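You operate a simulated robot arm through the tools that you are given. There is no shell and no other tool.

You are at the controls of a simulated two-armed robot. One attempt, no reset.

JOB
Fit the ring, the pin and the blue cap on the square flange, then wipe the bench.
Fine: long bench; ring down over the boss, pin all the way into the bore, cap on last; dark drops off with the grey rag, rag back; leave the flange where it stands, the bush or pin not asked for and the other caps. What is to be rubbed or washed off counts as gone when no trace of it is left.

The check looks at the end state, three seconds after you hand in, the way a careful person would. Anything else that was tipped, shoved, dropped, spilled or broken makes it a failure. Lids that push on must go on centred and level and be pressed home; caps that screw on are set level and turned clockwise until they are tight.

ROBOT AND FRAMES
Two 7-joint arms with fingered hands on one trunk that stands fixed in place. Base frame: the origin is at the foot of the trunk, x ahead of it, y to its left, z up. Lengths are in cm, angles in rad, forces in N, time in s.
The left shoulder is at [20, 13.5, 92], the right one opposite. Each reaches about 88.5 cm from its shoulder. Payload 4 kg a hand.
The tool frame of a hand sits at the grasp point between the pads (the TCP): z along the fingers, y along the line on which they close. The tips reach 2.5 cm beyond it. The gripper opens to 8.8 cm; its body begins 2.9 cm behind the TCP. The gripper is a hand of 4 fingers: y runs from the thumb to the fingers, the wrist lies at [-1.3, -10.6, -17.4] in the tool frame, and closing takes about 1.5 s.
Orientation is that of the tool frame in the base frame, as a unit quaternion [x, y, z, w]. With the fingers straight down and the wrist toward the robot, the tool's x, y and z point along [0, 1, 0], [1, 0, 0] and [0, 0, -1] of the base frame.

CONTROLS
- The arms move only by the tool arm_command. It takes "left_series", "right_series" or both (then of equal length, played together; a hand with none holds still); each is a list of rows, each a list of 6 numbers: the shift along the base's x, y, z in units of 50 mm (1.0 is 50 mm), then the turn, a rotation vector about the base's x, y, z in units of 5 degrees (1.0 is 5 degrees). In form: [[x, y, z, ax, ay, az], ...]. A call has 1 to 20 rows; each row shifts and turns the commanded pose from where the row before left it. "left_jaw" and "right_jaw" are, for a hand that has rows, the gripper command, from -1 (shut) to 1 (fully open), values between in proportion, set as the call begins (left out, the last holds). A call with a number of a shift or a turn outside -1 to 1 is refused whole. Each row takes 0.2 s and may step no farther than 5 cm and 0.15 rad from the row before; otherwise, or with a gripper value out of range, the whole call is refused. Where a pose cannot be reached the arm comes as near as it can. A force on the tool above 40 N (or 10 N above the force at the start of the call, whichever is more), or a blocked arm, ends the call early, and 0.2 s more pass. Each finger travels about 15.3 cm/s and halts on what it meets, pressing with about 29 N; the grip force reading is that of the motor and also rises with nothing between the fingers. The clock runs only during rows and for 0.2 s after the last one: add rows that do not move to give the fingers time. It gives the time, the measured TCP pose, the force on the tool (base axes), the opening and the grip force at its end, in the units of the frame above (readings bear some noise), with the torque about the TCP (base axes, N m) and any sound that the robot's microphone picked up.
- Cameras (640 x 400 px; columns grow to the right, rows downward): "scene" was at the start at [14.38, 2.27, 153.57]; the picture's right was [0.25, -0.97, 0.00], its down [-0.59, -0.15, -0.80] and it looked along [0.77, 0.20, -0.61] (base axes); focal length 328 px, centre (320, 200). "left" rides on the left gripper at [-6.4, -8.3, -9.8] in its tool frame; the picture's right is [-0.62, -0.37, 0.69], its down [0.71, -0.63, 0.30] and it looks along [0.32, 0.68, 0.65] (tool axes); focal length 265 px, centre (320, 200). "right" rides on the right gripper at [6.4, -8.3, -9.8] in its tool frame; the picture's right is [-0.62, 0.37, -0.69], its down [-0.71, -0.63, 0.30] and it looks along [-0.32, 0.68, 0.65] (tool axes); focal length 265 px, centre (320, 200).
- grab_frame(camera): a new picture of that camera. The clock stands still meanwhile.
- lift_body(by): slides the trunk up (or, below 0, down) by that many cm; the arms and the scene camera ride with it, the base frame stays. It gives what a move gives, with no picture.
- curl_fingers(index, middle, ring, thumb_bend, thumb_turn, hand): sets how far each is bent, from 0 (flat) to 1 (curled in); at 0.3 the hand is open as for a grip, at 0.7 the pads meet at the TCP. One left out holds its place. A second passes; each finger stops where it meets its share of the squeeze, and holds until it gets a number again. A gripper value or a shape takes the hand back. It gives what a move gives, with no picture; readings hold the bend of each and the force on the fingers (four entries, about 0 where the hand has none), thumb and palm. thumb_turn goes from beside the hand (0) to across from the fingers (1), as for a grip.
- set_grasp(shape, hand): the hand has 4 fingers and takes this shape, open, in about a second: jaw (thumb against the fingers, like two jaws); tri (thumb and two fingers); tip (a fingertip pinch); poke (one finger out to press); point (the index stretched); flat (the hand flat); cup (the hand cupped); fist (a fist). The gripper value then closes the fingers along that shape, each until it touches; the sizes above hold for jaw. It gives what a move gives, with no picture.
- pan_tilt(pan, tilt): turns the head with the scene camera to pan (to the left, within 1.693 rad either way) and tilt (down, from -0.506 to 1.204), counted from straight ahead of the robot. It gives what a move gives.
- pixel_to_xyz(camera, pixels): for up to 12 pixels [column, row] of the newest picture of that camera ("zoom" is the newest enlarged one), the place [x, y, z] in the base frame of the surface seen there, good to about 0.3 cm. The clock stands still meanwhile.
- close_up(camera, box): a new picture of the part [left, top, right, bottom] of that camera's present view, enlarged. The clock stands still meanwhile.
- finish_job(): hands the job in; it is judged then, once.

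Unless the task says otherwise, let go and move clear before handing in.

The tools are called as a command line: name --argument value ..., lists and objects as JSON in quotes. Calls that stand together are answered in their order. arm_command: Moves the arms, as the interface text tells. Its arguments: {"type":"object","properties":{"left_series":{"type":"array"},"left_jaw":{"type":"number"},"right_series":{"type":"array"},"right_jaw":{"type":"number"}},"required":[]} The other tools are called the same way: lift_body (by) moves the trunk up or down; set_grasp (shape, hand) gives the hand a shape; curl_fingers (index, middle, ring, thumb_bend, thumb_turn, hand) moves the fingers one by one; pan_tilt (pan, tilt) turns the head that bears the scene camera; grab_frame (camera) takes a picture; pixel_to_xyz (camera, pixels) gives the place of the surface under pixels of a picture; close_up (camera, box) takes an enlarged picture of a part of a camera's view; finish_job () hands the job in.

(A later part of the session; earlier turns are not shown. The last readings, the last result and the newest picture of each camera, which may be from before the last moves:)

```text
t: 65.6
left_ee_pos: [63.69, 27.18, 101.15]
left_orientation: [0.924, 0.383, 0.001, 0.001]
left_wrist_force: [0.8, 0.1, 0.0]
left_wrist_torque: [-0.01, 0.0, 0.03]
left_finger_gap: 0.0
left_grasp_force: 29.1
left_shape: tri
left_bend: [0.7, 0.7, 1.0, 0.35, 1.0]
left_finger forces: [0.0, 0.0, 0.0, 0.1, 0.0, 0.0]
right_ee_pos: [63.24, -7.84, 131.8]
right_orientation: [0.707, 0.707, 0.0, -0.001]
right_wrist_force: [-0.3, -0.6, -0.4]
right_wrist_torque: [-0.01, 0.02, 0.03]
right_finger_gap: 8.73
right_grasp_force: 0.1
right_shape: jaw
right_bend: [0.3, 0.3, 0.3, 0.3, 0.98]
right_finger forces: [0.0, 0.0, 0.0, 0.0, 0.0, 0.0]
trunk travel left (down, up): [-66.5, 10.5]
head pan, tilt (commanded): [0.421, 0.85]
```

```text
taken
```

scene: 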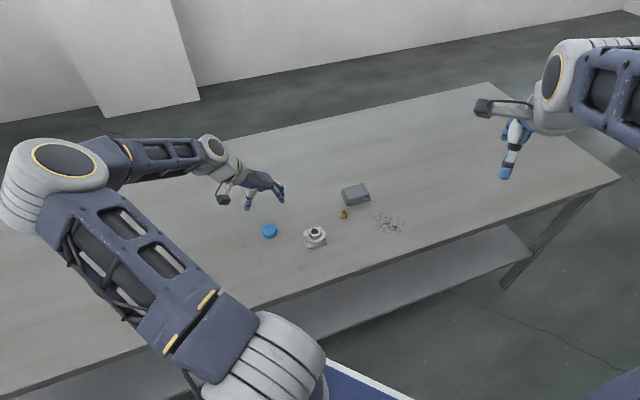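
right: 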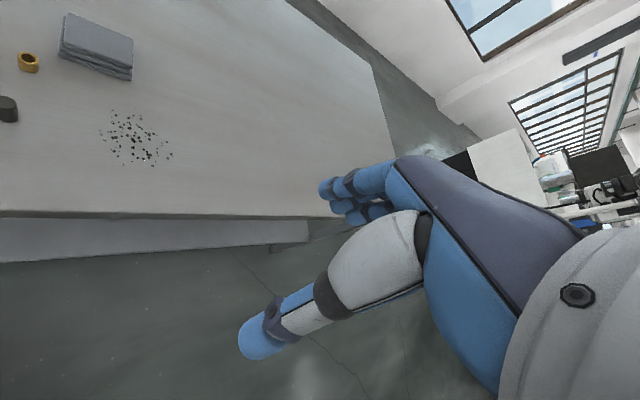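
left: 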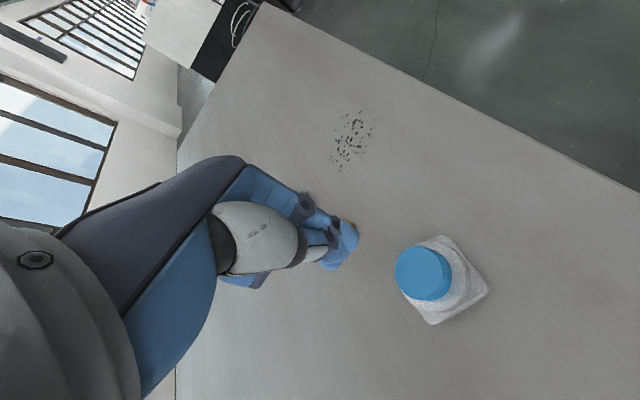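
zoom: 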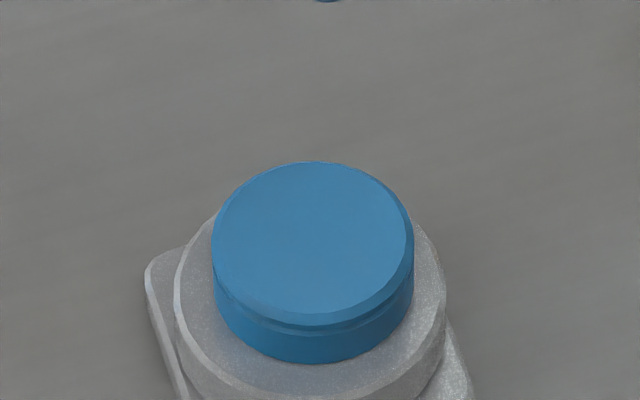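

The cap is level (z ≈ 89.3 across) and rests on the ring's top, centred on the boss. Now for the wipe: I'll open the hand, lift it clear and look closely at the rag and drops.

arm_command --left_series '[[0, 0.1, 0.5, 0, 0, 0], [0, 0.2, 0.5, 0, 0, 0], [0, 0.3, 0.3, 0, 0, 0], [0, 0.3, 0, 0, 0, 0]]' --left_jaw 1

close_up --camera "scene" --box '[330, 170, 418, 250]'

pixel_to_xyz --camera "zoom" --pixels '[[320, 200], [400, 200], [240, 200]]'

```text
t: 66.6
left_ee_pos: [63.61, 31.87, 107.84]
left_orientation: [0.924, 0.383, 0.001, 0.001]
left_wrist_force: [0.1, 0.0, 0.0]
left_wrist_torque: [0.0, -0.01, 0.02]
left_finger_gap: 8.75
left_grasp_force: 0.1
left_shape: tri
left_bend: [0.3, 0.3, 0.99, 0.3, 0.98]
left_finger forces: [0.1, 0.0, 0.0, 0.0, 0.0, 0.0]
right_ee_pos: [63.18, -7.77, 131.85]
right_orientation: [0.708, 0.707, -0.001, -0.001]
right_wrist_force: [-0.2, 0.8, 0.0]
right_wrist_torque: [0.01, -0.02, -0.02]
right_finger_gap: 8.77
right_grasp_force: 0.0
right_shape: jaw
right_bend: [0.3, 0.3, 0.3, 0.3, 0.98]
right_finger forces: [0.0, 0.0, 0.0, 0.0, 0.0, 0.0]
trunk travel left (down, up): [-66.5, 10.5]
head pan, tilt (commanded): [0.421, 0.85]
```

```text
5.00 times, centred on (374, 210) of scene
```

zoom: 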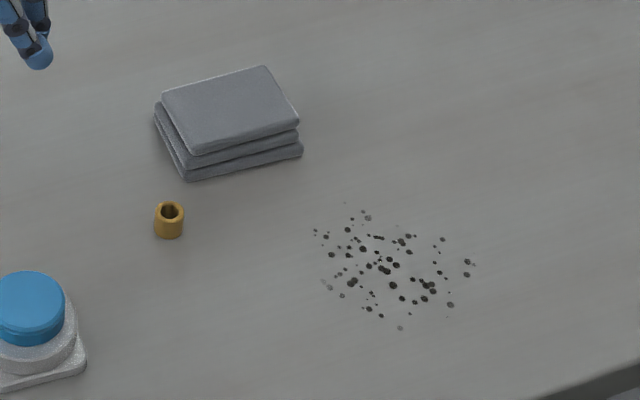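

```text
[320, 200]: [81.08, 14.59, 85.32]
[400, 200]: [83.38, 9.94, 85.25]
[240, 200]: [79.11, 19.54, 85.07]
```

The rag is a folded stack at (228,115) and the drops spread over zoom x 313–475, y 203–330. I'll measure rag corners and the drops' extent.

pixel_to_xyz --camera "zoom" --pixels '[[165, 92], [263, 70], [294, 118], [198, 148], [228, 108], [158, 120], [187, 178], [300, 152]]'

pixel_to_xyz --camera "zoom" --pixels '[[315, 230], [345, 203], [367, 213], [442, 239], [474, 262], [467, 275], [450, 305], [447, 317], [400, 328], [368, 310], [325, 287], [385, 265]]'

```text
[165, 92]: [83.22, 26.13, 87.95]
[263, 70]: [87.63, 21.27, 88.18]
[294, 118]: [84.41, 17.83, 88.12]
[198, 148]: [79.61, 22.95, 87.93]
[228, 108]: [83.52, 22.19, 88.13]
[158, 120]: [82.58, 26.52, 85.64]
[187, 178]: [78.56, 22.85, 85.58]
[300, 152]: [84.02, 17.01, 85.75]
```

```text
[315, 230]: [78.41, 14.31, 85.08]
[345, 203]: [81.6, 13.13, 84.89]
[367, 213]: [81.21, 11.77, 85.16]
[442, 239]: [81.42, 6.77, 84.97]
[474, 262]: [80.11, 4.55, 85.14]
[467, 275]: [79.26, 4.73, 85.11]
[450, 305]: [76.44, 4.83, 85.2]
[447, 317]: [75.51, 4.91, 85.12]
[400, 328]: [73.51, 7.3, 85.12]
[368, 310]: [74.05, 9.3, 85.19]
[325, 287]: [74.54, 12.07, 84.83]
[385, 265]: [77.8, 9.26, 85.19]
```

The rag is ~7 × 5 cm with its short side along (0.7, 0.7), centre (83.7, 22.05), and the drops fill a disc of ~5 cm radius around (77.6, 9.2). I'll take the jaw shape, yaw to +45° to grip the rag's short side, and move the right arm out of the way.

set_grasp --hand "left" --shape "jaw"

arm_command --left_series '[[0.1, 0, 0.1, 0, 0, 1], [0.2, -0.1, 0, 0, 0, 1], [0.23, -0.11, 0, 0, 0, 1], [0.23, -0.11, 0, 0, 0, 1], [0.23, -0.11, 0, 0, 0, 1], [0.23, -0.11, 0, 0, 0, 1], [0.23, -0.11, 0, 0, 0, 1], [0.23, -0.11, 0, 0, 0, 1], [0.23, -0.11, 0, 0, 0, 1], [0.23, -0.11, 0, 0, 0, 1], [0.23, -0.11, 0, 0, 0, 1], [0.23, -0.11, 0, 0, 0, 1], [0.23, -0.11, 0, 0, 0, 1], [0.23, -0.11, 0, 0, 0, 1], [0.23, -0.11, 0, 0, 0, 1], [0.23, -0.11, 0, 0, 0, 1], [0.23, -0.11, 0, 0, 0, 1], [0.23, -0.11, 0, 0, 0, 1], [0, 0, 0, 0, 0, 0], [0, 0, 0, 0, 0, 0]]' --right_series '[[0, -0.5, 0, 0, 0, 0], [0, -0.5, 0, 0, 0, 0], [0, -0.5, 0, 0, 0, 0], [0, -0.5, 0, 0, 0, 0], [0, -0.5, 0, 0, 0, 0], [0, -0.5, 0, 0, 0, 0], [0, -0.5, 0, 0, 0, 0], [0, -0.5, 0, 0, 0, 0], [0, 0, 0, 0, 0, 0], [0, 0, 0, 0, 0, 0], [0, 0, 0, 0, 0, 0], [0, 0, 0, 0, 0, 0], [0, 0, 0, 0, 0, 0], [0, 0, 0, 0, 0, 0], [0, 0, 0, 0, 0, 0], [0, 0, 0, 0, 0, 0], [0, 0, 0, 0, 0, 0], [0, 0, 0, 0, 0, 0], [0, 0, 0, 0, 0, 0], [0, 0, 0, 0, 0, 0]]'

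grab_frame --camera "scene"

grab_frame --camera "left"

```text
t: 67.5
left_ee_pos: [63.63, 31.76, 107.88]
left_orientation: [0.924, 0.383, 0.002, 0.0]
left_wrist_force: [-1.0, 0.6, -1.1]
left_wrist_torque: [-0.02, 0.0, 0.02]
left_finger_gap: 8.8
left_grasp_force: 0.0
left_shape: jaw
left_bend: [0.3, 0.3, 0.3, 0.3, 0.98]
left_finger forces: [0.0, 0.0, 0.0, 0.0, 0.0, 0.0]
right_ee_pos: [63.26, -7.85, 131.91]
right_orientation: [0.707, 0.707, 0.0, 0.0]
right_wrist_force: [0.2, -0.4, 0.1]
right_wrist_torque: [0.03, -0.02, 0.01]
right_finger_gap: 8.75
right_grasp_force: 0.1
right_shape: jaw
right_bend: [0.3, 0.3, 0.3, 0.3, 0.98]
right_finger forces: [0.0, 0.0, 0.1, 0.0, 0.0, 0.1]
trunk travel left (down, up): [-66.5, 10.5]
head pan, tilt (commanded): [0.421, 0.85]
```

```text
t: 71.7
left_ee_pos: [83.62, 22.58, 108.23]
left_orientation: [0.383, 0.924, 0.002, -0.001]
left_wrist_force: [-0.3, 0.2, -0.3]
left_wrist_torque: [-0.01, 0.01, -0.02]
left_finger_gap: 8.79
left_grasp_force: 0.1
left_shape: jaw
left_bend: [0.3, 0.3, 0.3, 0.3, 0.98]
left_finger forces: [0.1, 0.0, 0.0, 0.1, 0.0, 0.1]
right_ee_pos: [63.22, -27.9, 131.81]
right_orientation: [0.708, 0.706, 0.0, 0.001]
right_wrist_force: [0.2, -0.3, 0.0]
right_wrist_torque: [0.02, 0.01, 0.04]
right_finger_gap: 8.75
right_grasp_force: 0.0
right_shape: jaw
right_bend: [0.3, 0.3, 0.3, 0.3, 0.98]
right_finger forces: [0.0, 0.1, 0.1, 0.1, 0.0, 0.1]
trunk travel left (down, up): [-66.5, 10.5]
head pan, tilt (commanded): [0.421, 0.85]
```

```text
taken
```

scene: 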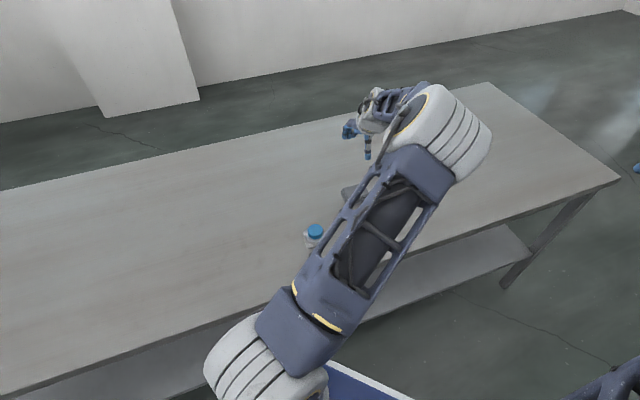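

```text
taken
```

left: 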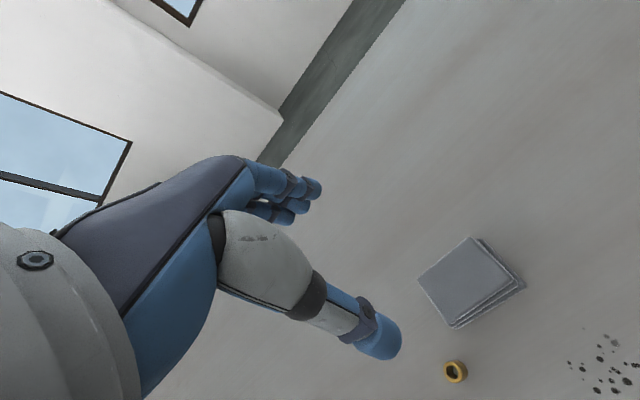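

The hand is above the rag with the rag at (470,282) and bush at (455,372) in the wrist view; the arm now hides the drops from the scene camera. I'll measure the rag again from the wrist camera.

pixel_to_xyz --camera "left" --pixels '[[420, 280], [472, 240], [515, 283], [455, 322], [467, 280], [523, 290], [452, 328], [455, 372], [600, 365], [610, 340], [570, 362], [635, 375]]'

close_up --camera "left" --box '[390, 220, 550, 390]'

```text
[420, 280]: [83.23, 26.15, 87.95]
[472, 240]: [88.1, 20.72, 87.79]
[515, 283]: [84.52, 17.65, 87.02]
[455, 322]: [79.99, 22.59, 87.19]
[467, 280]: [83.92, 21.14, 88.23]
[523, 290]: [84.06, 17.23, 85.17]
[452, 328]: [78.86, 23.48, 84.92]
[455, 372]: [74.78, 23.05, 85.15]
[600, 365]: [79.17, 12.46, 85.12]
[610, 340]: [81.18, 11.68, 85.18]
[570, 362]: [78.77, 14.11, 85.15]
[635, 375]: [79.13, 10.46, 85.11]
```

```text
2.35 times, centred on (470, 305) of left
```

zoom: 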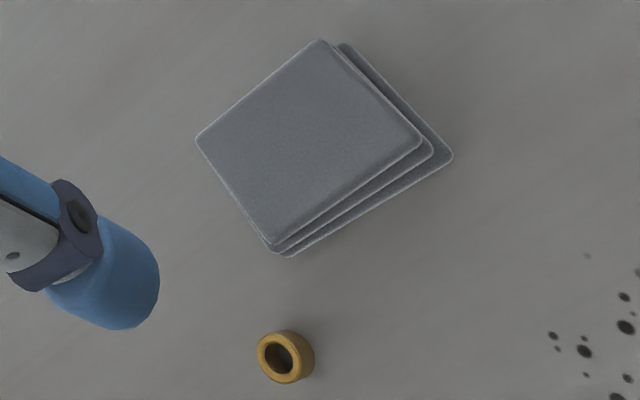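

The rag's centre is about (83.8, 21.9) with its short side along my closing line; the bush is well off to the side. I'll lower to just above the rag and check clearance.

arm_command --left_series '[[0.03, -0.13, -0.3, 0, 0, 0], [0, 0, -0.6, 0, 0, 0], [0, 0, -0.6, 0, 0, 0], [0, 0, -0.6, 0, 0, 0], [0, 0, -0.6, 0, 0, 0], [0, 0, -0.5, 0, 0, 0], [0, 0, 0, 0, 0, 0]]'

grab_frame --camera "left"

grab_frame --camera "scene"

```text
t: 73.3
left_ee_pos: [83.46, 21.86, 92.23]
left_orientation: [0.383, 0.924, 0.002, 0.001]
left_wrist_force: [0.2, -0.6, 0.2]
left_wrist_torque: [-0.01, -0.02, 0.04]
left_finger_gap: 8.76
left_grasp_force: 0.2
left_shape: jaw
left_bend: [0.3, 0.3, 0.3, 0.3, 0.98]
left_finger forces: [0.0, 0.1, 0.0, 0.0, 0.0, 0.0]
right_ee_pos: [63.3, -27.96, 131.92]
right_orientation: [0.707, 0.708, 0.0, -0.001]
right_wrist_force: [0.2, 0.3, -0.6]
right_wrist_torque: [-0.02, 0.01, 0.01]
right_finger_gap: 8.76
right_grasp_force: 0.1
right_shape: jaw
right_bend: [0.3, 0.3, 0.3, 0.3, 0.98]
right_finger forces: [0.0, 0.0, 0.1, 0.0, 0.0, 0.0]
trunk travel left (down, up): [-66.5, 10.5]
head pan, tilt (commanded): [0.421, 0.85]
```

```text
taken
```

left: 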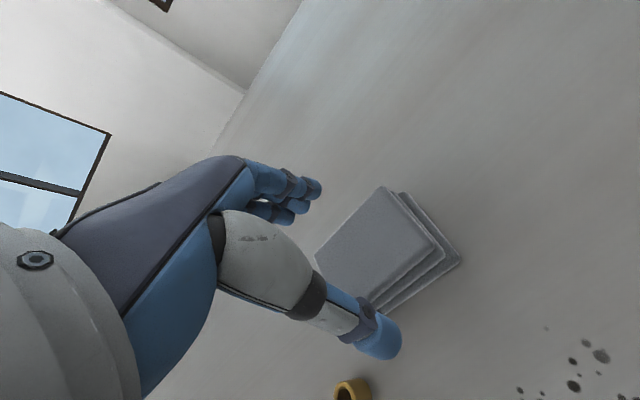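

```text
taken
```

scene: 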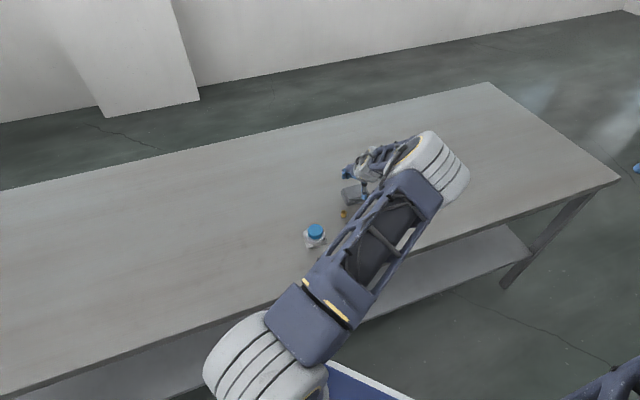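

The rag lies between thumb and fingers in the wrist view. I'll check how high the elbow and forearm are above the bench before going lower.

pixel_to_xyz --camera "scene" --pixels '[[440, 160], [460, 190], [425, 200], [400, 215], [380, 165], [370, 180], [360, 195], [350, 195], [390, 260], [345, 300]]'

close_up --camera "scene" --box '[320, 130, 480, 240]'

```text
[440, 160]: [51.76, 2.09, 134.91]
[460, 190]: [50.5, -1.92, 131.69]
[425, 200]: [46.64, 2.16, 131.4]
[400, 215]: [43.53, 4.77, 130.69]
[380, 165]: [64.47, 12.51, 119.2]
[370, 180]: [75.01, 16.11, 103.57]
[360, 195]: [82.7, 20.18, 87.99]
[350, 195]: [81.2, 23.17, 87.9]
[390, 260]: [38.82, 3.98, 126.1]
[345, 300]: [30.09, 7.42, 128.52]
```

```text
3.64 times, centred on (400, 185) of scene
```

zoom: 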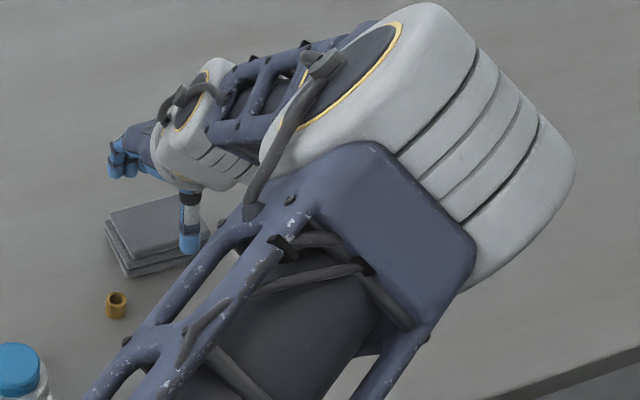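

The elbow is at z ≈ 131, well clear of the bench. I'll lower around the rag.

arm_command --left_series '[[0.02, 0, -0.3, 0, 0, 0], [0, 0, -0.3, 0, 0, 0], [0, 0, -0.1, 0, 0, 0], [0, 0, 0, 0, 0, 0]]'

grab_frame --camera "left"

```text
t: 74.3
left_ee_pos: [83.8, 21.81, 88.58]
left_orientation: [0.383, 0.924, 0.002, -0.001]
left_wrist_force: [-0.2, 0.7, -0.1]
left_wrist_torque: [0.02, -0.01, 0.03]
left_finger_gap: 8.78
left_grasp_force: 0.0
left_shape: jaw
left_bend: [0.3, 0.3, 0.3, 0.3, 0.98]
left_finger forces: [0.0, 0.0, 0.0, 0.0, 0.0, 0.1]
right_ee_pos: [63.28, -27.95, 131.96]
right_orientation: [0.707, 0.707, -0.001, 0.0]
right_wrist_force: [0.3, -0.4, -0.3]
right_wrist_torque: [-0.03, 0.02, -0.02]
right_finger_gap: 8.77
right_grasp_force: 0.0
right_shape: jaw
right_bend: [0.3, 0.3, 0.3, 0.3, 0.98]
right_finger forces: [0.0, 0.1, 0.0, 0.1, 0.0, 0.1]
trunk travel left (down, up): [-66.5, 10.5]
head pan, tilt (commanded): [0.421, 0.85]
```

```text
taken
```

left: 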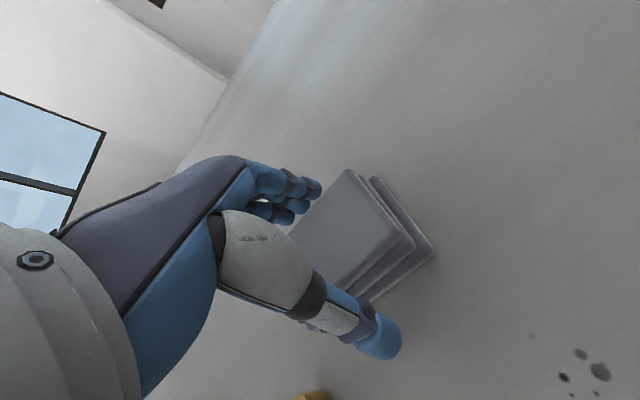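

Thumb and fingers straddle the rag with no contact. I'll close on it.

arm_command --left_series '[[0, 0, 0, 0, 0, 0], [0, 0, 0, 0, 0, 0], [0, 0, 0, 0, 0, 0], [0, 0, 0, 0, 0, 0], [0, 0, 0, 0, 0, 0], [0, 0, 0, 0, 0, 0], [0, 0, 0, 0, 0, 0], [0, 0, 0, 0, 0, 0]]' --left_jaw -1

grab_frame --camera "left"

close_up --camera "scene" --box '[320, 130, 480, 240]'

```text
t: 76.1
left_ee_pos: [83.81, 21.71, 88.69]
left_orientation: [0.383, 0.924, 0.003, -0.001]
left_wrist_force: [-1.1, 0.3, -0.4]
left_wrist_torque: [0.01, 0.01, 0.01]
left_finger_gap: 5.61
left_grasp_force: 29.2
left_shape: jaw
left_bend: [0.29, 0.4, 0.37, 0.61, 0.99]
left_finger forces: [15.0, 7.8, 3.6, 0.1, 26.2, 0.0]
right_ee_pos: [63.25, -28.0, 131.88]
right_orientation: [0.707, 0.707, -0.001, 0.0]
right_wrist_force: [-0.2, 0.4, -0.2]
right_wrist_torque: [-0.01, 0.01, 0.01]
right_finger_gap: 8.73
right_grasp_force: 0.1
right_shape: jaw
right_bend: [0.3, 0.3, 0.3, 0.3, 0.98]
right_finger forces: [0.0, 0.0, 0.0, 0.0, 0.0, 0.0]
trunk travel left (down, up): [-66.5, 10.5]
head pan, tilt (commanded): [0.421, 0.85]
```

```text
taken
```

left: 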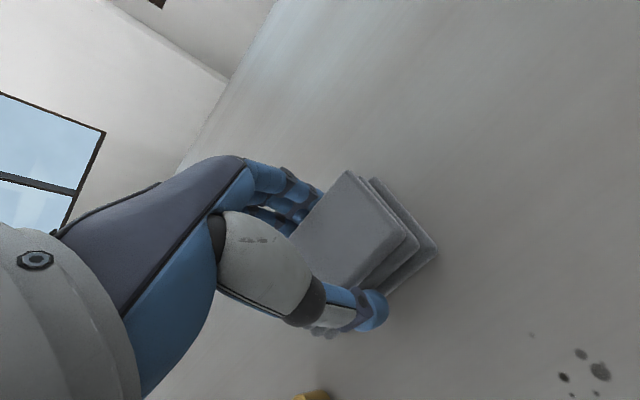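

```text
3.64 times, centred on (400, 185) of scene
```

zoom: 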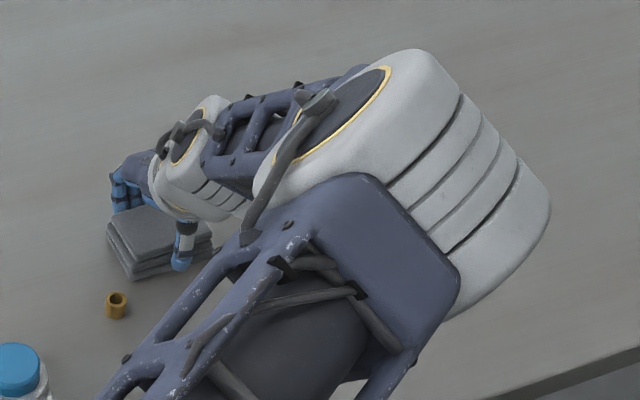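

The rag is gripped firmly (gap 5.6). Before wiping I'll find where the bench's front edge runs near the drops so the strokes stay on the bench.

pixel_to_xyz --camera "scene" --pixels '[[470, 225], [470, 230], [470, 235], [500, 215], [500, 220], [500, 225], [290, 285], [290, 290], [290, 295], [290, 300], [520, 210], [520, 216]]'

```text
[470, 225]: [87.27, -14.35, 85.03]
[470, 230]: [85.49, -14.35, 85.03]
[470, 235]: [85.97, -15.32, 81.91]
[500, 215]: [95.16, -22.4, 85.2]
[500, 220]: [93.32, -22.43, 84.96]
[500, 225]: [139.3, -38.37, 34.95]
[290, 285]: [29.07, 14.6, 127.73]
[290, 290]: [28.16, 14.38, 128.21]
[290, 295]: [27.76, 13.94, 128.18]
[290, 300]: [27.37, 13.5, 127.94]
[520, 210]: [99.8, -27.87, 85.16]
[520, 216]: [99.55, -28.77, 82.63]
```

The bench edge lies about 11 cm beyond the drops' centre along (−0.7, −0.7), so strokes stay on the bench. I'll lift the rag 2 cm and bring it to the first stroke's start at (81.2, 16.5).

arm_command --left_series '[[0, 0, 0.2, 0, 0, 0], [0, 0, 0.2, 0, 0, 0], [-0.18, -0.35, 0, 0, 0, 0], [-0.18, -0.35, 0, 0, 0, 0], [-0.18, -0.35, 0, 0, 0, 0], [0, 0, 0, 0, 0, 0]]'

grab_frame --camera "left"

```text
t: 77.5
left_ee_pos: [80.96, 16.58, 90.78]
left_orientation: [0.383, 0.924, 0.002, 0.0]
left_wrist_force: [-0.3, -0.3, 0.0]
left_wrist_torque: [0.01, 0.04, 0.0]
left_finger_gap: 5.58
left_grasp_force: 28.6
left_shape: jaw
left_bend: [0.29, 0.4, 0.37, 0.61, 0.99]
left_finger forces: [15.0, 7.7, 3.7, 0.0, 26.4, 0.0]
right_ee_pos: [63.32, -27.85, 131.87]
right_orientation: [0.707, 0.707, 0.0, 0.0]
right_wrist_force: [0.0, -0.9, -0.2]
right_wrist_torque: [0.0, -0.02, 0.01]
right_finger_gap: 8.78
right_grasp_force: 0.0
right_shape: jaw
right_bend: [0.3, 0.3, 0.3, 0.3, 0.98]
right_finger forces: [0.0, 0.0, 0.0, 0.1, 0.0, 0.0]
trunk travel left (down, up): [-66.5, 10.5]
head pan, tilt (commanded): [0.421, 0.85]
```

```text
taken
```

left: 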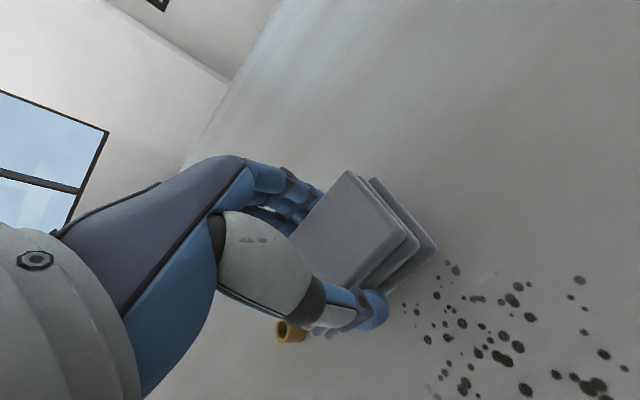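

The rag is up and the drops lie ahead at (480,340) in the wrist view. I'll lower it onto the bench with light pressure.

arm_command --left_series '[[0, 0, -0.2, 0, 0, 0], [0, 0, -0.15, 0, 0, 0], [0, 0, -0.05, 0, 0, 0], [0, 0, -0.03, 0, 0, 0], [0, 0, 0, 0, 0, 0]]'

```text
t: 78.7
left_ee_pos: [81.13, 16.67, 88.67]
left_orientation: [0.382, 0.924, 0.002, 0.0]
left_wrist_force: [-2.6, -1.3, 7.7]
left_wrist_torque: [-0.1, 0.1, -0.01]
left_finger_gap: 5.57
left_grasp_force: 28.9
left_shape: jaw
left_bend: [0.29, 0.4, 0.37, 0.61, 0.99]
left_finger forces: [14.9, 7.8, 3.6, 0.1, 28.2, 0.0]
right_ee_pos: [63.34, -27.93, 131.88]
right_orientation: [0.708, 0.707, -0.001, 0.0]
right_wrist_force: [0.4, 0.3, 0.8]
right_wrist_torque: [0.0, 0.03, 0.01]
right_finger_gap: 8.74
right_grasp_force: 0.1
right_shape: jaw
right_bend: [0.3, 0.3, 0.3, 0.3, 0.98]
right_finger forces: [0.0, 0.0, 0.0, 0.0, 0.0, 0.0]
trunk travel left (down, up): [-66.5, 10.5]
head pan, tilt (commanded): [0.421, 0.85]
```

The rag presses on the bench at about 8 N. I'll make the first stroke along (−0.7, −0.7).

arm_command --left_series '[[-0.14, -0.14, 0, 0, 0, 0], [-0.2, -0.2, 0, 0, 0, 0], [-0.2, -0.2, 0, 0, 0, 0], [-0.2, -0.2, 0, 0, 0, 0], [-0.2, -0.2, 0, 0, 0, 0], [-0.2, -0.2, 0, 0, 0, 0], [-0.2, -0.2, 0, 0, 0, 0], [-0.2, -0.2, 0, 0, 0, 0], [-0.2, -0.2, 0, 0, 0, 0], [-0.2, -0.2, 0, 0, 0, 0], [0, 0, 0, 0, 0, 0]]'

grab_frame --camera "left"

grab_frame --camera "scene"

```text
t: 81.1
left_ee_pos: [71.33, 6.79, 88.62]
left_orientation: [0.383, 0.924, 0.001, -0.002]
left_wrist_force: [0.4, 1.4, 2.5]
left_wrist_torque: [-0.02, 0.08, -0.02]
left_finger_gap: 5.55
left_grasp_force: 29.0
left_shape: jaw
left_bend: [0.29, 0.4, 0.37, 0.61, 0.99]
left_finger forces: [16.5, 8.6, 3.8, 0.0, 27.8, 0.0]
right_ee_pos: [63.34, -27.93, 131.88]
right_orientation: [0.708, 0.707, 0.0, 0.0]
right_wrist_force: [-0.6, 0.1, -0.3]
right_wrist_torque: [0.0, -0.02, 0.0]
right_finger_gap: 8.77
right_grasp_force: 0.1
right_shape: jaw
right_bend: [0.3, 0.3, 0.3, 0.3, 0.98]
right_finger forces: [0.0, 0.0, 0.0, 0.1, 0.0, 0.0]
trunk travel left (down, up): [-66.5, 10.5]
head pan, tilt (commanded): [0.421, 0.85]
```

```text
taken
```

left: 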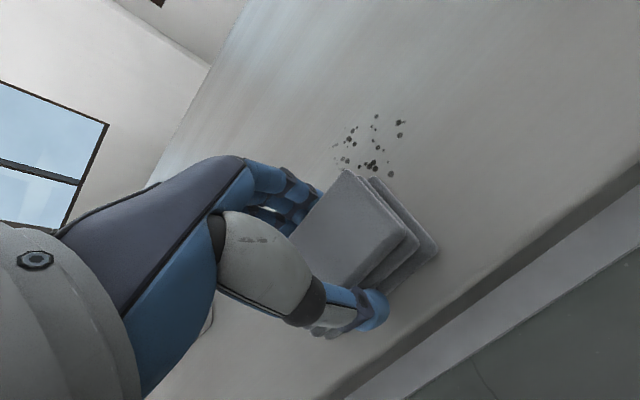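

```text
taken
```

scene: 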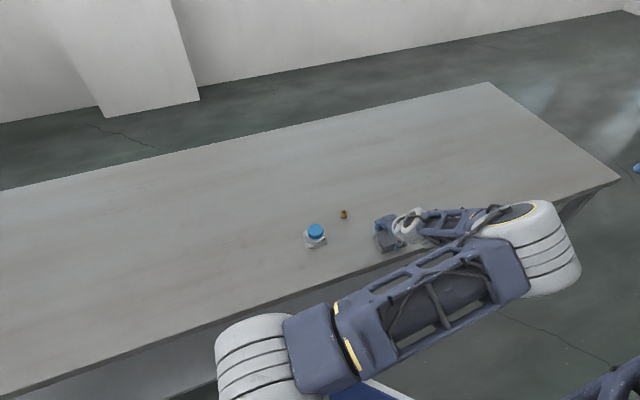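

The first stroke removed a swath; remaining drops are at (370,150) in the wrist view. I'll shift 3 cm along (0.7, −0.7) and stroke back.

arm_command --left_series '[[0.2, -0.2, -0.015, 0, 0, 0], [0.22, -0.22, 0, 0, 0, 0], [0.2, 0.2, 0, 0, 0, 0], [0.2, 0.2, 0, 0, 0, 0], [0.2, 0.2, 0, 0, 0, 0], [0.2, 0.2, 0, 0, 0, 0], [0.2, 0.2, 0, 0, 0, 0], [0.2, 0.2, 0, 0, 0, 0], [0.2, 0.2, 0, 0, 0, 0], [0.2, 0.2, 0, 0, 0, 0], [0.2, 0.2, 0, 0, 0, 0], [0.16, 0.16, 0, 0, 0, 0], [0, 0, 0, 0, 0, 0]]'

grab_frame --camera "left"

```text
t: 83.9
left_ee_pos: [83.35, 14.59, 88.62]
left_orientation: [0.382, 0.924, 0.002, -0.002]
left_wrist_force: [-2.9, -4.0, 11.0]
left_wrist_torque: [-0.12, 0.11, 0.01]
left_finger_gap: 5.49
left_grasp_force: 28.8
left_shape: jaw
left_bend: [0.29, 0.41, 0.38, 0.61, 0.98]
left_finger forces: [15.0, 7.3, 3.9, 0.0, 30.8, 0.1]
right_ee_pos: [63.28, -27.95, 131.87]
right_orientation: [0.707, 0.707, 0.0, 0.0]
right_wrist_force: [-0.2, 0.2, 0.0]
right_wrist_torque: [0.0, 0.02, 0.01]
right_finger_gap: 8.78
right_grasp_force: 0.0
right_shape: jaw
right_bend: [0.3, 0.3, 0.3, 0.3, 0.98]
right_finger forces: [0.0, 0.0, 0.0, 0.0, 0.1, 0.1]
trunk travel left (down, up): [-66.5, 10.5]
head pan, tilt (commanded): [0.421, 0.85]
```

```text
taken
```

left: 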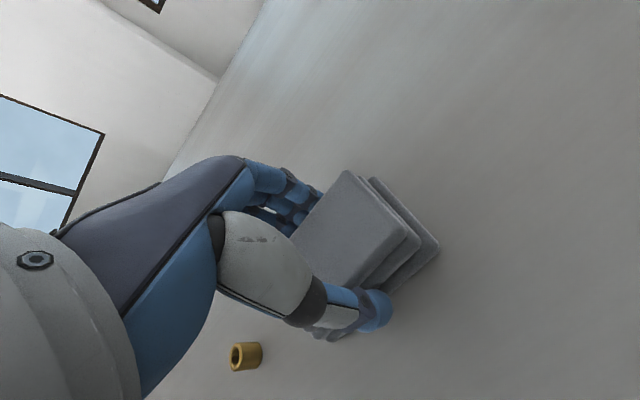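

No drops show in this view any more. I'll make a third stroke 3 cm further along to cover the far side.

arm_command --left_series '[[0.2, -0.2, 0, 0, 0, 0], [0.22, -0.22, 0, 0, 0, 0], [-0.2, -0.2, 0, 0, 0, 0], [-0.2, -0.2, 0, 0, 0, 0], [-0.2, -0.2, 0, 0, 0, 0], [-0.2, -0.2, 0, 0, 0, 0], [-0.2, -0.2, 0, 0, 0, 0], [-0.2, -0.2, 0, 0, 0, 0], [-0.2, -0.2, 0, 0, 0, 0], [-0.2, -0.2, 0, 0, 0, 0], [-0.2, -0.2, 0, 0, 0, 0], [-0.16, -0.16, 0, 0, 0, 0], [0, 0, 0, 0, 0, 0]]'

grab_frame --camera "left"

grab_frame --camera "scene"

```text
t: 86.7
left_ee_pos: [75.43, 2.65, 88.51]
left_orientation: [0.383, 0.924, 0.002, 0.0]
left_wrist_force: [3.0, 2.3, 9.0]
left_wrist_torque: [0.03, -0.01, 0.01]
left_finger_gap: 5.5
left_grasp_force: 29.2
left_shape: jaw
left_bend: [0.29, 0.4, 0.37, 0.62, 0.99]
left_finger forces: [17.4, 9.2, 3.8, 0.1, 26.7, 0.0]
right_ee_pos: [63.3, -27.87, 131.86]
right_orientation: [0.707, 0.707, -0.001, 0.0]
right_wrist_force: [1.0, -0.2, 0.6]
right_wrist_torque: [-0.01, 0.02, -0.01]
right_finger_gap: 8.76
right_grasp_force: 0.1
right_shape: jaw
right_bend: [0.3, 0.3, 0.3, 0.3, 0.98]
right_finger forces: [0.0, 0.0, 0.0, 0.0, 0.0, 0.1]
trunk travel left (down, up): [-66.5, 10.5]
head pan, tilt (commanded): [0.421, 0.85]
```

```text
taken
```

left: 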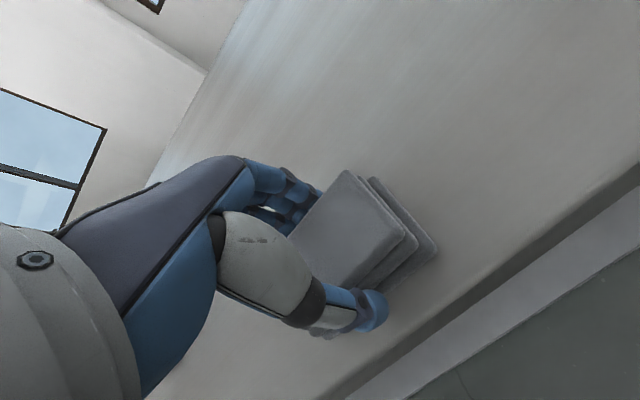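

```text
taken
```

scene: 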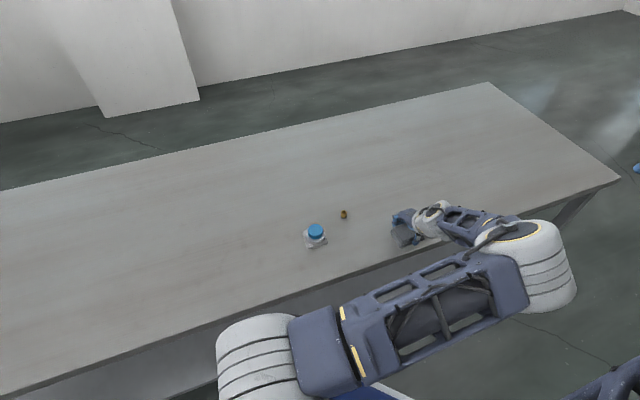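

The bench looks clean from both views. I'll zoom into the drops' area to look for faint traces.

close_up --camera "scene" --box '[345, 190, 425, 250]'

close_up --camera "left" --box '[300, 60, 560, 230]'

```text
6.67 times, centred on (385, 220) of scene
```

zoom: 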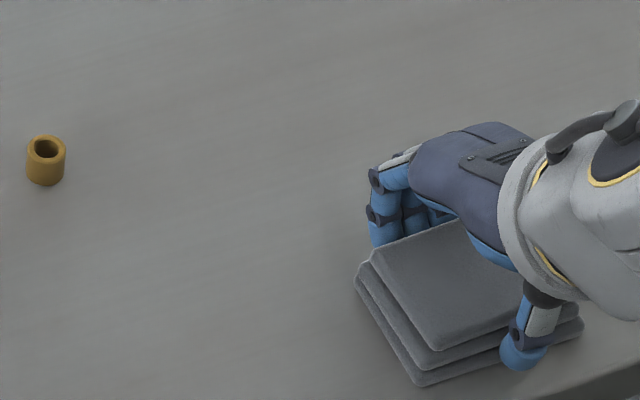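

```text
2.35 times, centred on (430, 145) of left
```

zoom: 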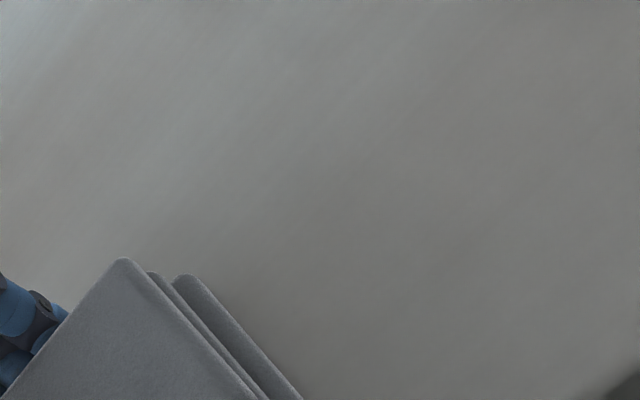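

The bench is clean in both zooms. I'll lift the rag and carry it back to where it lay.

arm_command --left_series '[[0, 0, 0.2, 0, 0, 0], [0, 0, 0.24, 0, 0, 0], [0.2, 0.5, 0, 0, 0, 0], [0.28, 0.66, 0, 0, 0, 0], [0.28, 0.66, 0, 0, 0, 0], [0.28, 0.66, 0, 0, 0, 0], [0.28, 0.66, 0, 0, 0, 0], [0.2, 0.45, 0, 0, 0, 0], [0.12, 0.24, 0, 0, 0, 0], [0, 0, 0, 0, 0, 0]]'

grab_frame --camera "left"

grab_frame --camera "scene"

```text
t: 88.9
left_ee_pos: [83.64, 21.79, 90.67]
left_orientation: [0.383, 0.924, 0.002, -0.001]
left_wrist_force: [-0.6, -0.6, -0.7]
left_wrist_torque: [-0.03, -0.02, 0.0]
left_finger_gap: 5.46
left_grasp_force: 29.5
left_shape: jaw
left_bend: [0.29, 0.4, 0.37, 0.62, 0.99]
left_finger forces: [16.3, 7.8, 3.7, 0.0, 27.9, 0.0]
right_ee_pos: [63.37, -27.93, 131.84]
right_orientation: [0.708, 0.707, 0.0, 0.0]
right_wrist_force: [0.1, 0.3, 0.2]
right_wrist_torque: [0.02, 0.0, -0.04]
right_finger_gap: 8.77
right_grasp_force: 0.0
right_shape: jaw
right_bend: [0.3, 0.3, 0.3, 0.3, 0.98]
right_finger forces: [0.0, 0.0, 0.1, 0.0, 0.1, 0.0]
trunk travel left (down, up): [-66.5, 10.5]
head pan, tilt (commanded): [0.421, 0.85]
```

```text
taken
```

left: 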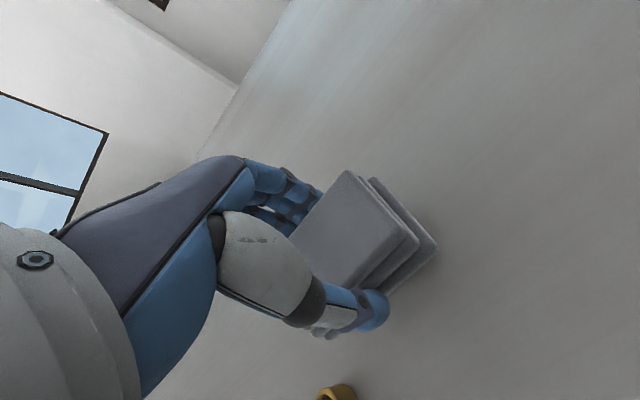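

```text
taken
```

scene: 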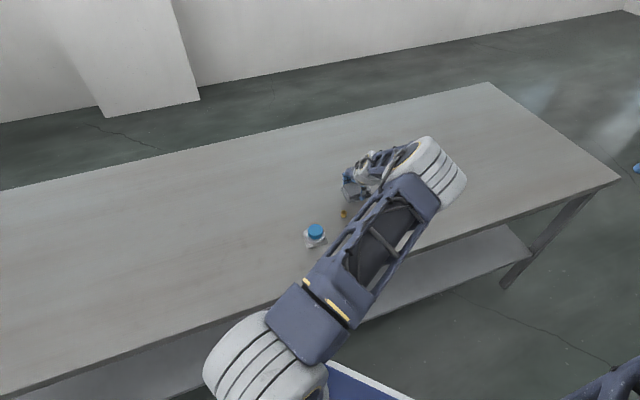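

The rag is back above its spot. I'll lower it until it just touches the bench.

arm_command --left_series '[[0, 0, -0.15, 0, 0, 0], [0, 0, -0.15, 0, 0, 0], [0, 0, -0.06, 0, 0, 0], [0, 0, -0.03, 0, 0, 0], [0, 0, 0, 0, 0, 0]]'

```text
t: 90.1
left_ee_pos: [83.72, 21.86, 88.6]
left_orientation: [0.382, 0.924, 0.002, -0.001]
left_wrist_force: [0.0, 0.6, 0.2]
left_wrist_torque: [0.01, 0.0, 0.0]
left_finger_gap: 5.46
left_grasp_force: 28.8
left_shape: jaw
left_bend: [0.29, 0.4, 0.37, 0.62, 0.99]
left_finger forces: [16.4, 7.8, 3.8, 0.0, 27.9, 0.0]
right_ee_pos: [63.35, -27.98, 131.92]
right_orientation: [0.708, 0.707, 0.0, -0.001]
right_wrist_force: [-0.1, -0.8, -0.8]
right_wrist_torque: [0.0, 0.02, -0.03]
right_finger_gap: 8.76
right_grasp_force: 0.1
right_shape: jaw
right_bend: [0.3, 0.3, 0.3, 0.3, 0.98]
right_finger forces: [0.0, 0.0, 0.1, 0.0, 0.0, 0.0]
trunk travel left (down, up): [-66.5, 10.5]
head pan, tilt (commanded): [0.421, 0.85]
```

Almost touching: force is still about zero. I'll ease down a little more.

arm_command --left_series '[[0, 0, -0.02, 0, 0, 0], [0, 0, -0.015, 0, 0, 0], [0, 0, 0, 0, 0, 0]]'

```text
t: 90.9
left_ee_pos: [83.65, 21.89, 88.63]
left_orientation: [0.383, 0.924, 0.002, 0.0]
left_wrist_force: [-0.7, -0.6, 3.4]
left_wrist_torque: [-0.04, 0.04, -0.02]
left_finger_gap: 5.51
left_grasp_force: 29.1
left_shape: jaw
left_bend: [0.29, 0.4, 0.37, 0.62, 0.99]
left_finger forces: [16.1, 7.8, 3.7, 0.0, 28.2, 0.0]
right_ee_pos: [63.26, -27.97, 131.83]
right_orientation: [0.707, 0.707, 0.0, 0.0]
right_wrist_force: [-0.3, 0.1, -0.3]
right_wrist_torque: [-0.03, 0.03, -0.01]
right_finger_gap: 8.75
right_grasp_force: 0.0
right_shape: jaw
right_bend: [0.3, 0.3, 0.3, 0.3, 0.98]
right_finger forces: [0.1, 0.0, 0.0, 0.0, 0.1, 0.1]
trunk travel left (down, up): [-66.5, 10.5]
head pan, tilt (commanded): [0.421, 0.85]
```

The rag rests on the bench (3 N). I'll open the hand, shift a touch away from the fingers' side and rise straight up.

arm_command --left_series '[[0, 0, 0, 0, 0, 0], [0, 0, 0, 0, 0, 0], [0, 0, 0, 0, 0, 0], [0, 0, 0, 0, 0, 0], [0, 0, 0, 0, 0, 0], [0, 0, 0, 0, 0, 0]]' --left_jaw 1

arm_command --left_series '[[0.06, 0.06, 0, 0, 0, 0], [0, 0, 0.2, 0, 0, 0], [0, 0, 0.4, 0, 0, 0], [0, 0, 0.6, 0, 0, 0], [0, 0, 0.6, 0, 0, 0], [0, 0, 0.6, 0, 0, 0], [0, 0, 0.6, 0, 0, 0], [0, 0, 0, 0, 0, 0]]'

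grab_frame --camera "left"

pixel_to_xyz --camera "left" --pixels '[[420, 280], [472, 240], [515, 283], [455, 322], [467, 280]]'

```text
t: 92.3
left_ee_pos: [83.65, 21.77, 88.5]
left_orientation: [0.383, 0.924, 0.003, -0.001]
left_wrist_force: [0.2, -0.3, 0.0]
left_wrist_torque: [-0.02, 0.01, 0.0]
left_finger_gap: 8.74
left_grasp_force: 0.0
left_shape: jaw
left_bend: [0.3, 0.3, 0.3, 0.3, 0.98]
left_finger forces: [0.0, 0.1, 0.0, 0.0, 0.1, 0.0]
right_ee_pos: [63.32, -27.78, 132.03]
right_orientation: [0.707, 0.707, 0.001, 0.0]
right_wrist_force: [0.3, 0.0, -0.2]
right_wrist_torque: [-0.03, 0.0, 0.0]
right_finger_gap: 8.76
right_grasp_force: 0.0
right_shape: jaw
right_bend: [0.3, 0.3, 0.3, 0.3, 0.98]
right_finger forces: [0.1, 0.0, 0.0, 0.0, 0.1, 0.0]
trunk travel left (down, up): [-66.5, 10.5]
head pan, tilt (commanded): [0.421, 0.85]
```

```text
t: 94.1
left_ee_pos: [84.28, 22.04, 103.52]
left_orientation: [0.382, 0.924, 0.002, 0.0]
left_wrist_force: [-0.1, 0.2, -0.6]
left_wrist_torque: [0.0, 0.01, -0.01]
left_finger_gap: 8.75
left_grasp_force: 0.2
left_shape: jaw
left_bend: [0.3, 0.3, 0.3, 0.3, 0.98]
left_finger forces: [0.0, 0.0, 0.1, 0.0, 0.1, 0.1]
right_ee_pos: [63.16, -27.76, 131.93]
right_orientation: [0.707, 0.707, 0.0, 0.0]
right_wrist_force: [0.0, -0.3, 0.6]
right_wrist_torque: [0.0, 0.02, 0.0]
right_finger_gap: 8.79
right_grasp_force: 0.0
right_shape: jaw
right_bend: [0.3, 0.3, 0.3, 0.3, 0.98]
right_finger forces: [0.0, 0.0, 0.0, 0.0, 0.0, 0.0]
trunk travel left (down, up): [-66.5, 10.5]
head pan, tilt (commanded): [0.421, 0.85]
```

```text
taken
```

left: 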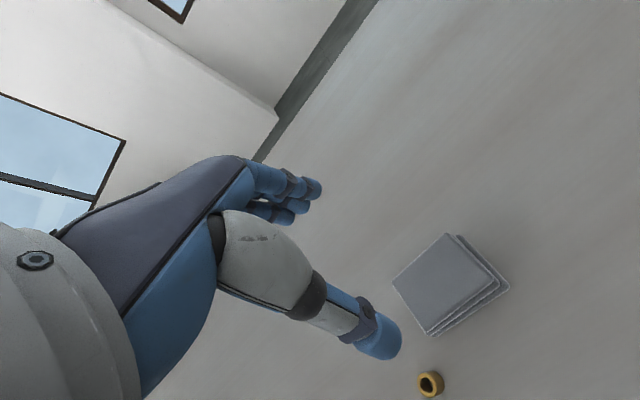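

```text
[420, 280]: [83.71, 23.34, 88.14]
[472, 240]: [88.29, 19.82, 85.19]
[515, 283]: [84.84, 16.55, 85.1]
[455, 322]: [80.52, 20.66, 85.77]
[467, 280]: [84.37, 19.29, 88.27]
```

The rag lies at (450,283), tidy and clear of the bush. I'll measure its corners, then withdraw the arm to the left and up for a final inspection.

pixel_to_xyz --camera "left" --pixels '[[395, 283], [447, 237], [494, 280], [430, 332], [448, 280], [507, 288]]'

arm_command --left_series '[[-0.1, 0.05, 0.5, 0, 0, -1], [-0.23, 0.11, 0.3, 0, 0, -1], [-0.23, 0.11, 0.3, 0, 0, -1], [-0.23, 0.11, 0.2, 0, 0, -1], [-0.23, 0.11, 0.2, 0, 0, -1], [-0.23, 0.11, 0.2, 0, 0, -1], [-0.23, 0.11, 0.2, 0, 0, -1], [-0.23, 0.11, 0.2, 0, 0, -1], [-0.23, 0.11, 0.2, 0, 0, -1], [-0.4, 0.11, 0.2, 0, 0, 0], [-0.4, 0.11, 0.2, 0, 0, 0], [-0.5, 0.2, 0.3, 0, 0, 0], [-0.5, 0.2, 0.3, 0, 0, 0], [-0.5, 0.2, 0.3, 0, 0, 0], [-0.5, 0.3, 0.3, 0, 0, 0], [-0.5, 0.3, 0.3, 0, 0, 0], [-0.5, 0.3, 0.3, 0, 0, 0], [0, 0.3, 0.3, 0, 0, 0], [0, 0, 0, 0, 0, 0], [0, 0, 0, 0, 0, 0]]'

grab_frame --camera "scene"

```text
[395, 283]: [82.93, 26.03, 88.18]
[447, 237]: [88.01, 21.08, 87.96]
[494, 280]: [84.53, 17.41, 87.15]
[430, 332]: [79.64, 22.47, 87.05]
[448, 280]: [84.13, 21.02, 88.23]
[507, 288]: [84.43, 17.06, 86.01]
```

```text
t: 98.3
left_ee_pos: [55.36, 37.06, 127.58]
left_orientation: [0.707, 0.707, 0.002, 0.0]
left_wrist_force: [0.4, -0.3, 0.4]
left_wrist_torque: [-0.01, -0.02, 0.01]
left_finger_gap: 8.76
left_grasp_force: 0.1
left_shape: jaw
left_bend: [0.3, 0.3, 0.3, 0.3, 0.98]
left_finger forces: [0.0, 0.0, 0.0, 0.0, 0.1, 0.0]
right_ee_pos: [63.35, -28.0, 131.95]
right_orientation: [0.707, 0.707, 0.0, 0.0]
right_wrist_force: [-0.7, -0.3, -0.3]
right_wrist_torque: [0.01, 0.0, 0.02]
right_finger_gap: 8.78
right_grasp_force: 0.0
right_shape: jaw
right_bend: [0.3, 0.3, 0.3, 0.3, 0.98]
right_finger forces: [0.0, 0.0, 0.0, 0.0, 0.1, 0.0]
trunk travel left (down, up): [-66.5, 10.5]
head pan, tilt (commanded): [0.421, 0.85]
```

```text
taken
```

scene: 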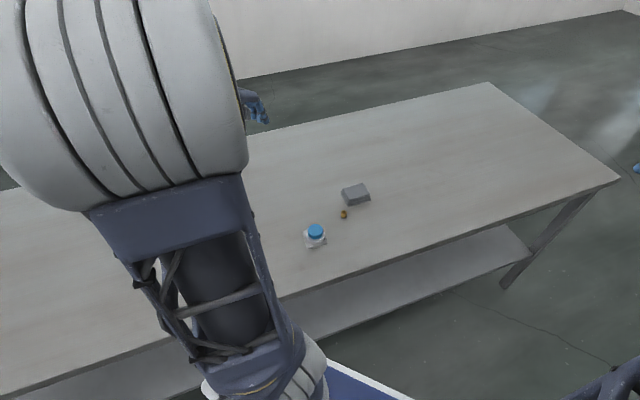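

The rag's corners match their original places within 0.3 cm. I'll zoom on the wiped area and on the finished flange.

close_up --camera "scene" --box '[330, 170, 430, 250]'

close_up --camera "scene" --box '[292, 212, 348, 254]'

pixel_to_xyz --camera "zoom" --pixels '[[275, 105], [205, 105], [345, 105], [275, 60], [275, 155], [150, 165], [225, 330], [390, 270], [345, 135]]'

```text
5.00 times, centred on (380, 210) of scene
```

zoom: 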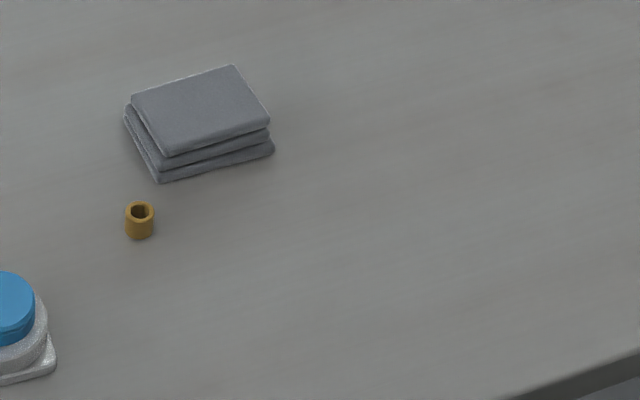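

```text
9.52 times, centred on (320, 233) of scene
```

zoom: 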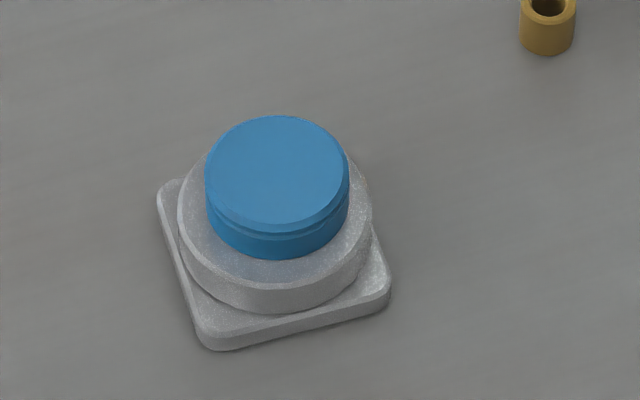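

```text
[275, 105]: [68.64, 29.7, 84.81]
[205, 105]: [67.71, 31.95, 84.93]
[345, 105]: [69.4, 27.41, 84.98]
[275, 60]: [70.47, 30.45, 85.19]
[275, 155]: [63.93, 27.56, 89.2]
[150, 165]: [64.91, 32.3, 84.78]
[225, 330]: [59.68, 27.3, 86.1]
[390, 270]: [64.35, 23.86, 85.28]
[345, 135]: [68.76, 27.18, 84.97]
```

The flange, ring and cap are in place (plate corners unchanged to half a pixel, cap concentric and level). One last high zoom over the wiped area for faint traces.

close_up --camera "scene" --box '[360, 195, 412, 230]'

close_up --camera "scene" --box '[360, 222, 412, 257]'

close_up --camera "scene" --box '[304, 218, 328, 240]'

```text
11.43 times, centred on (386, 212) of scene
```

zoom: 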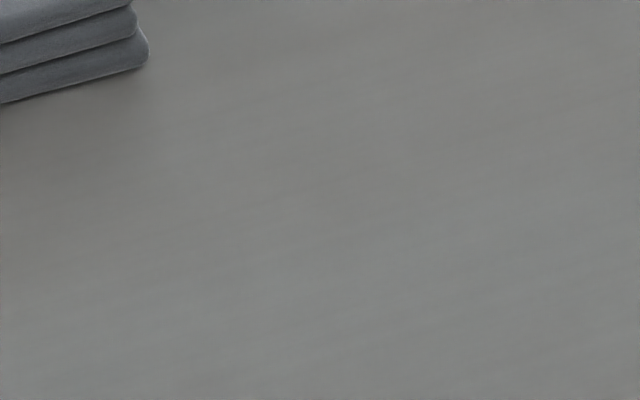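

```text
11.43 times, centred on (386, 240) of scene
```

zoom: 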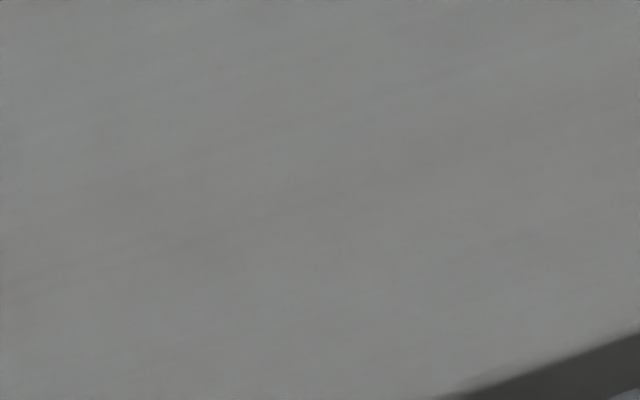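

```text
16.00 times, centred on (316, 229) of scene
```

zoom: 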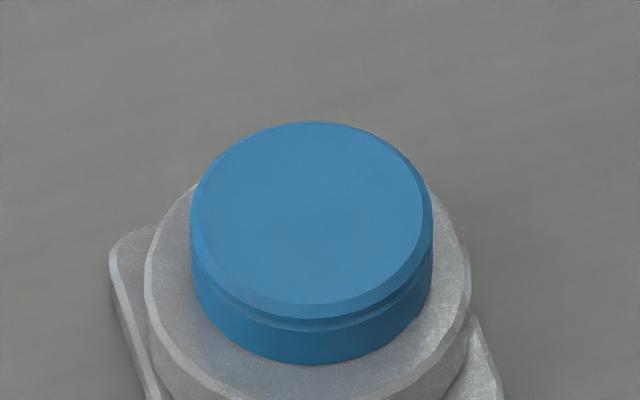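

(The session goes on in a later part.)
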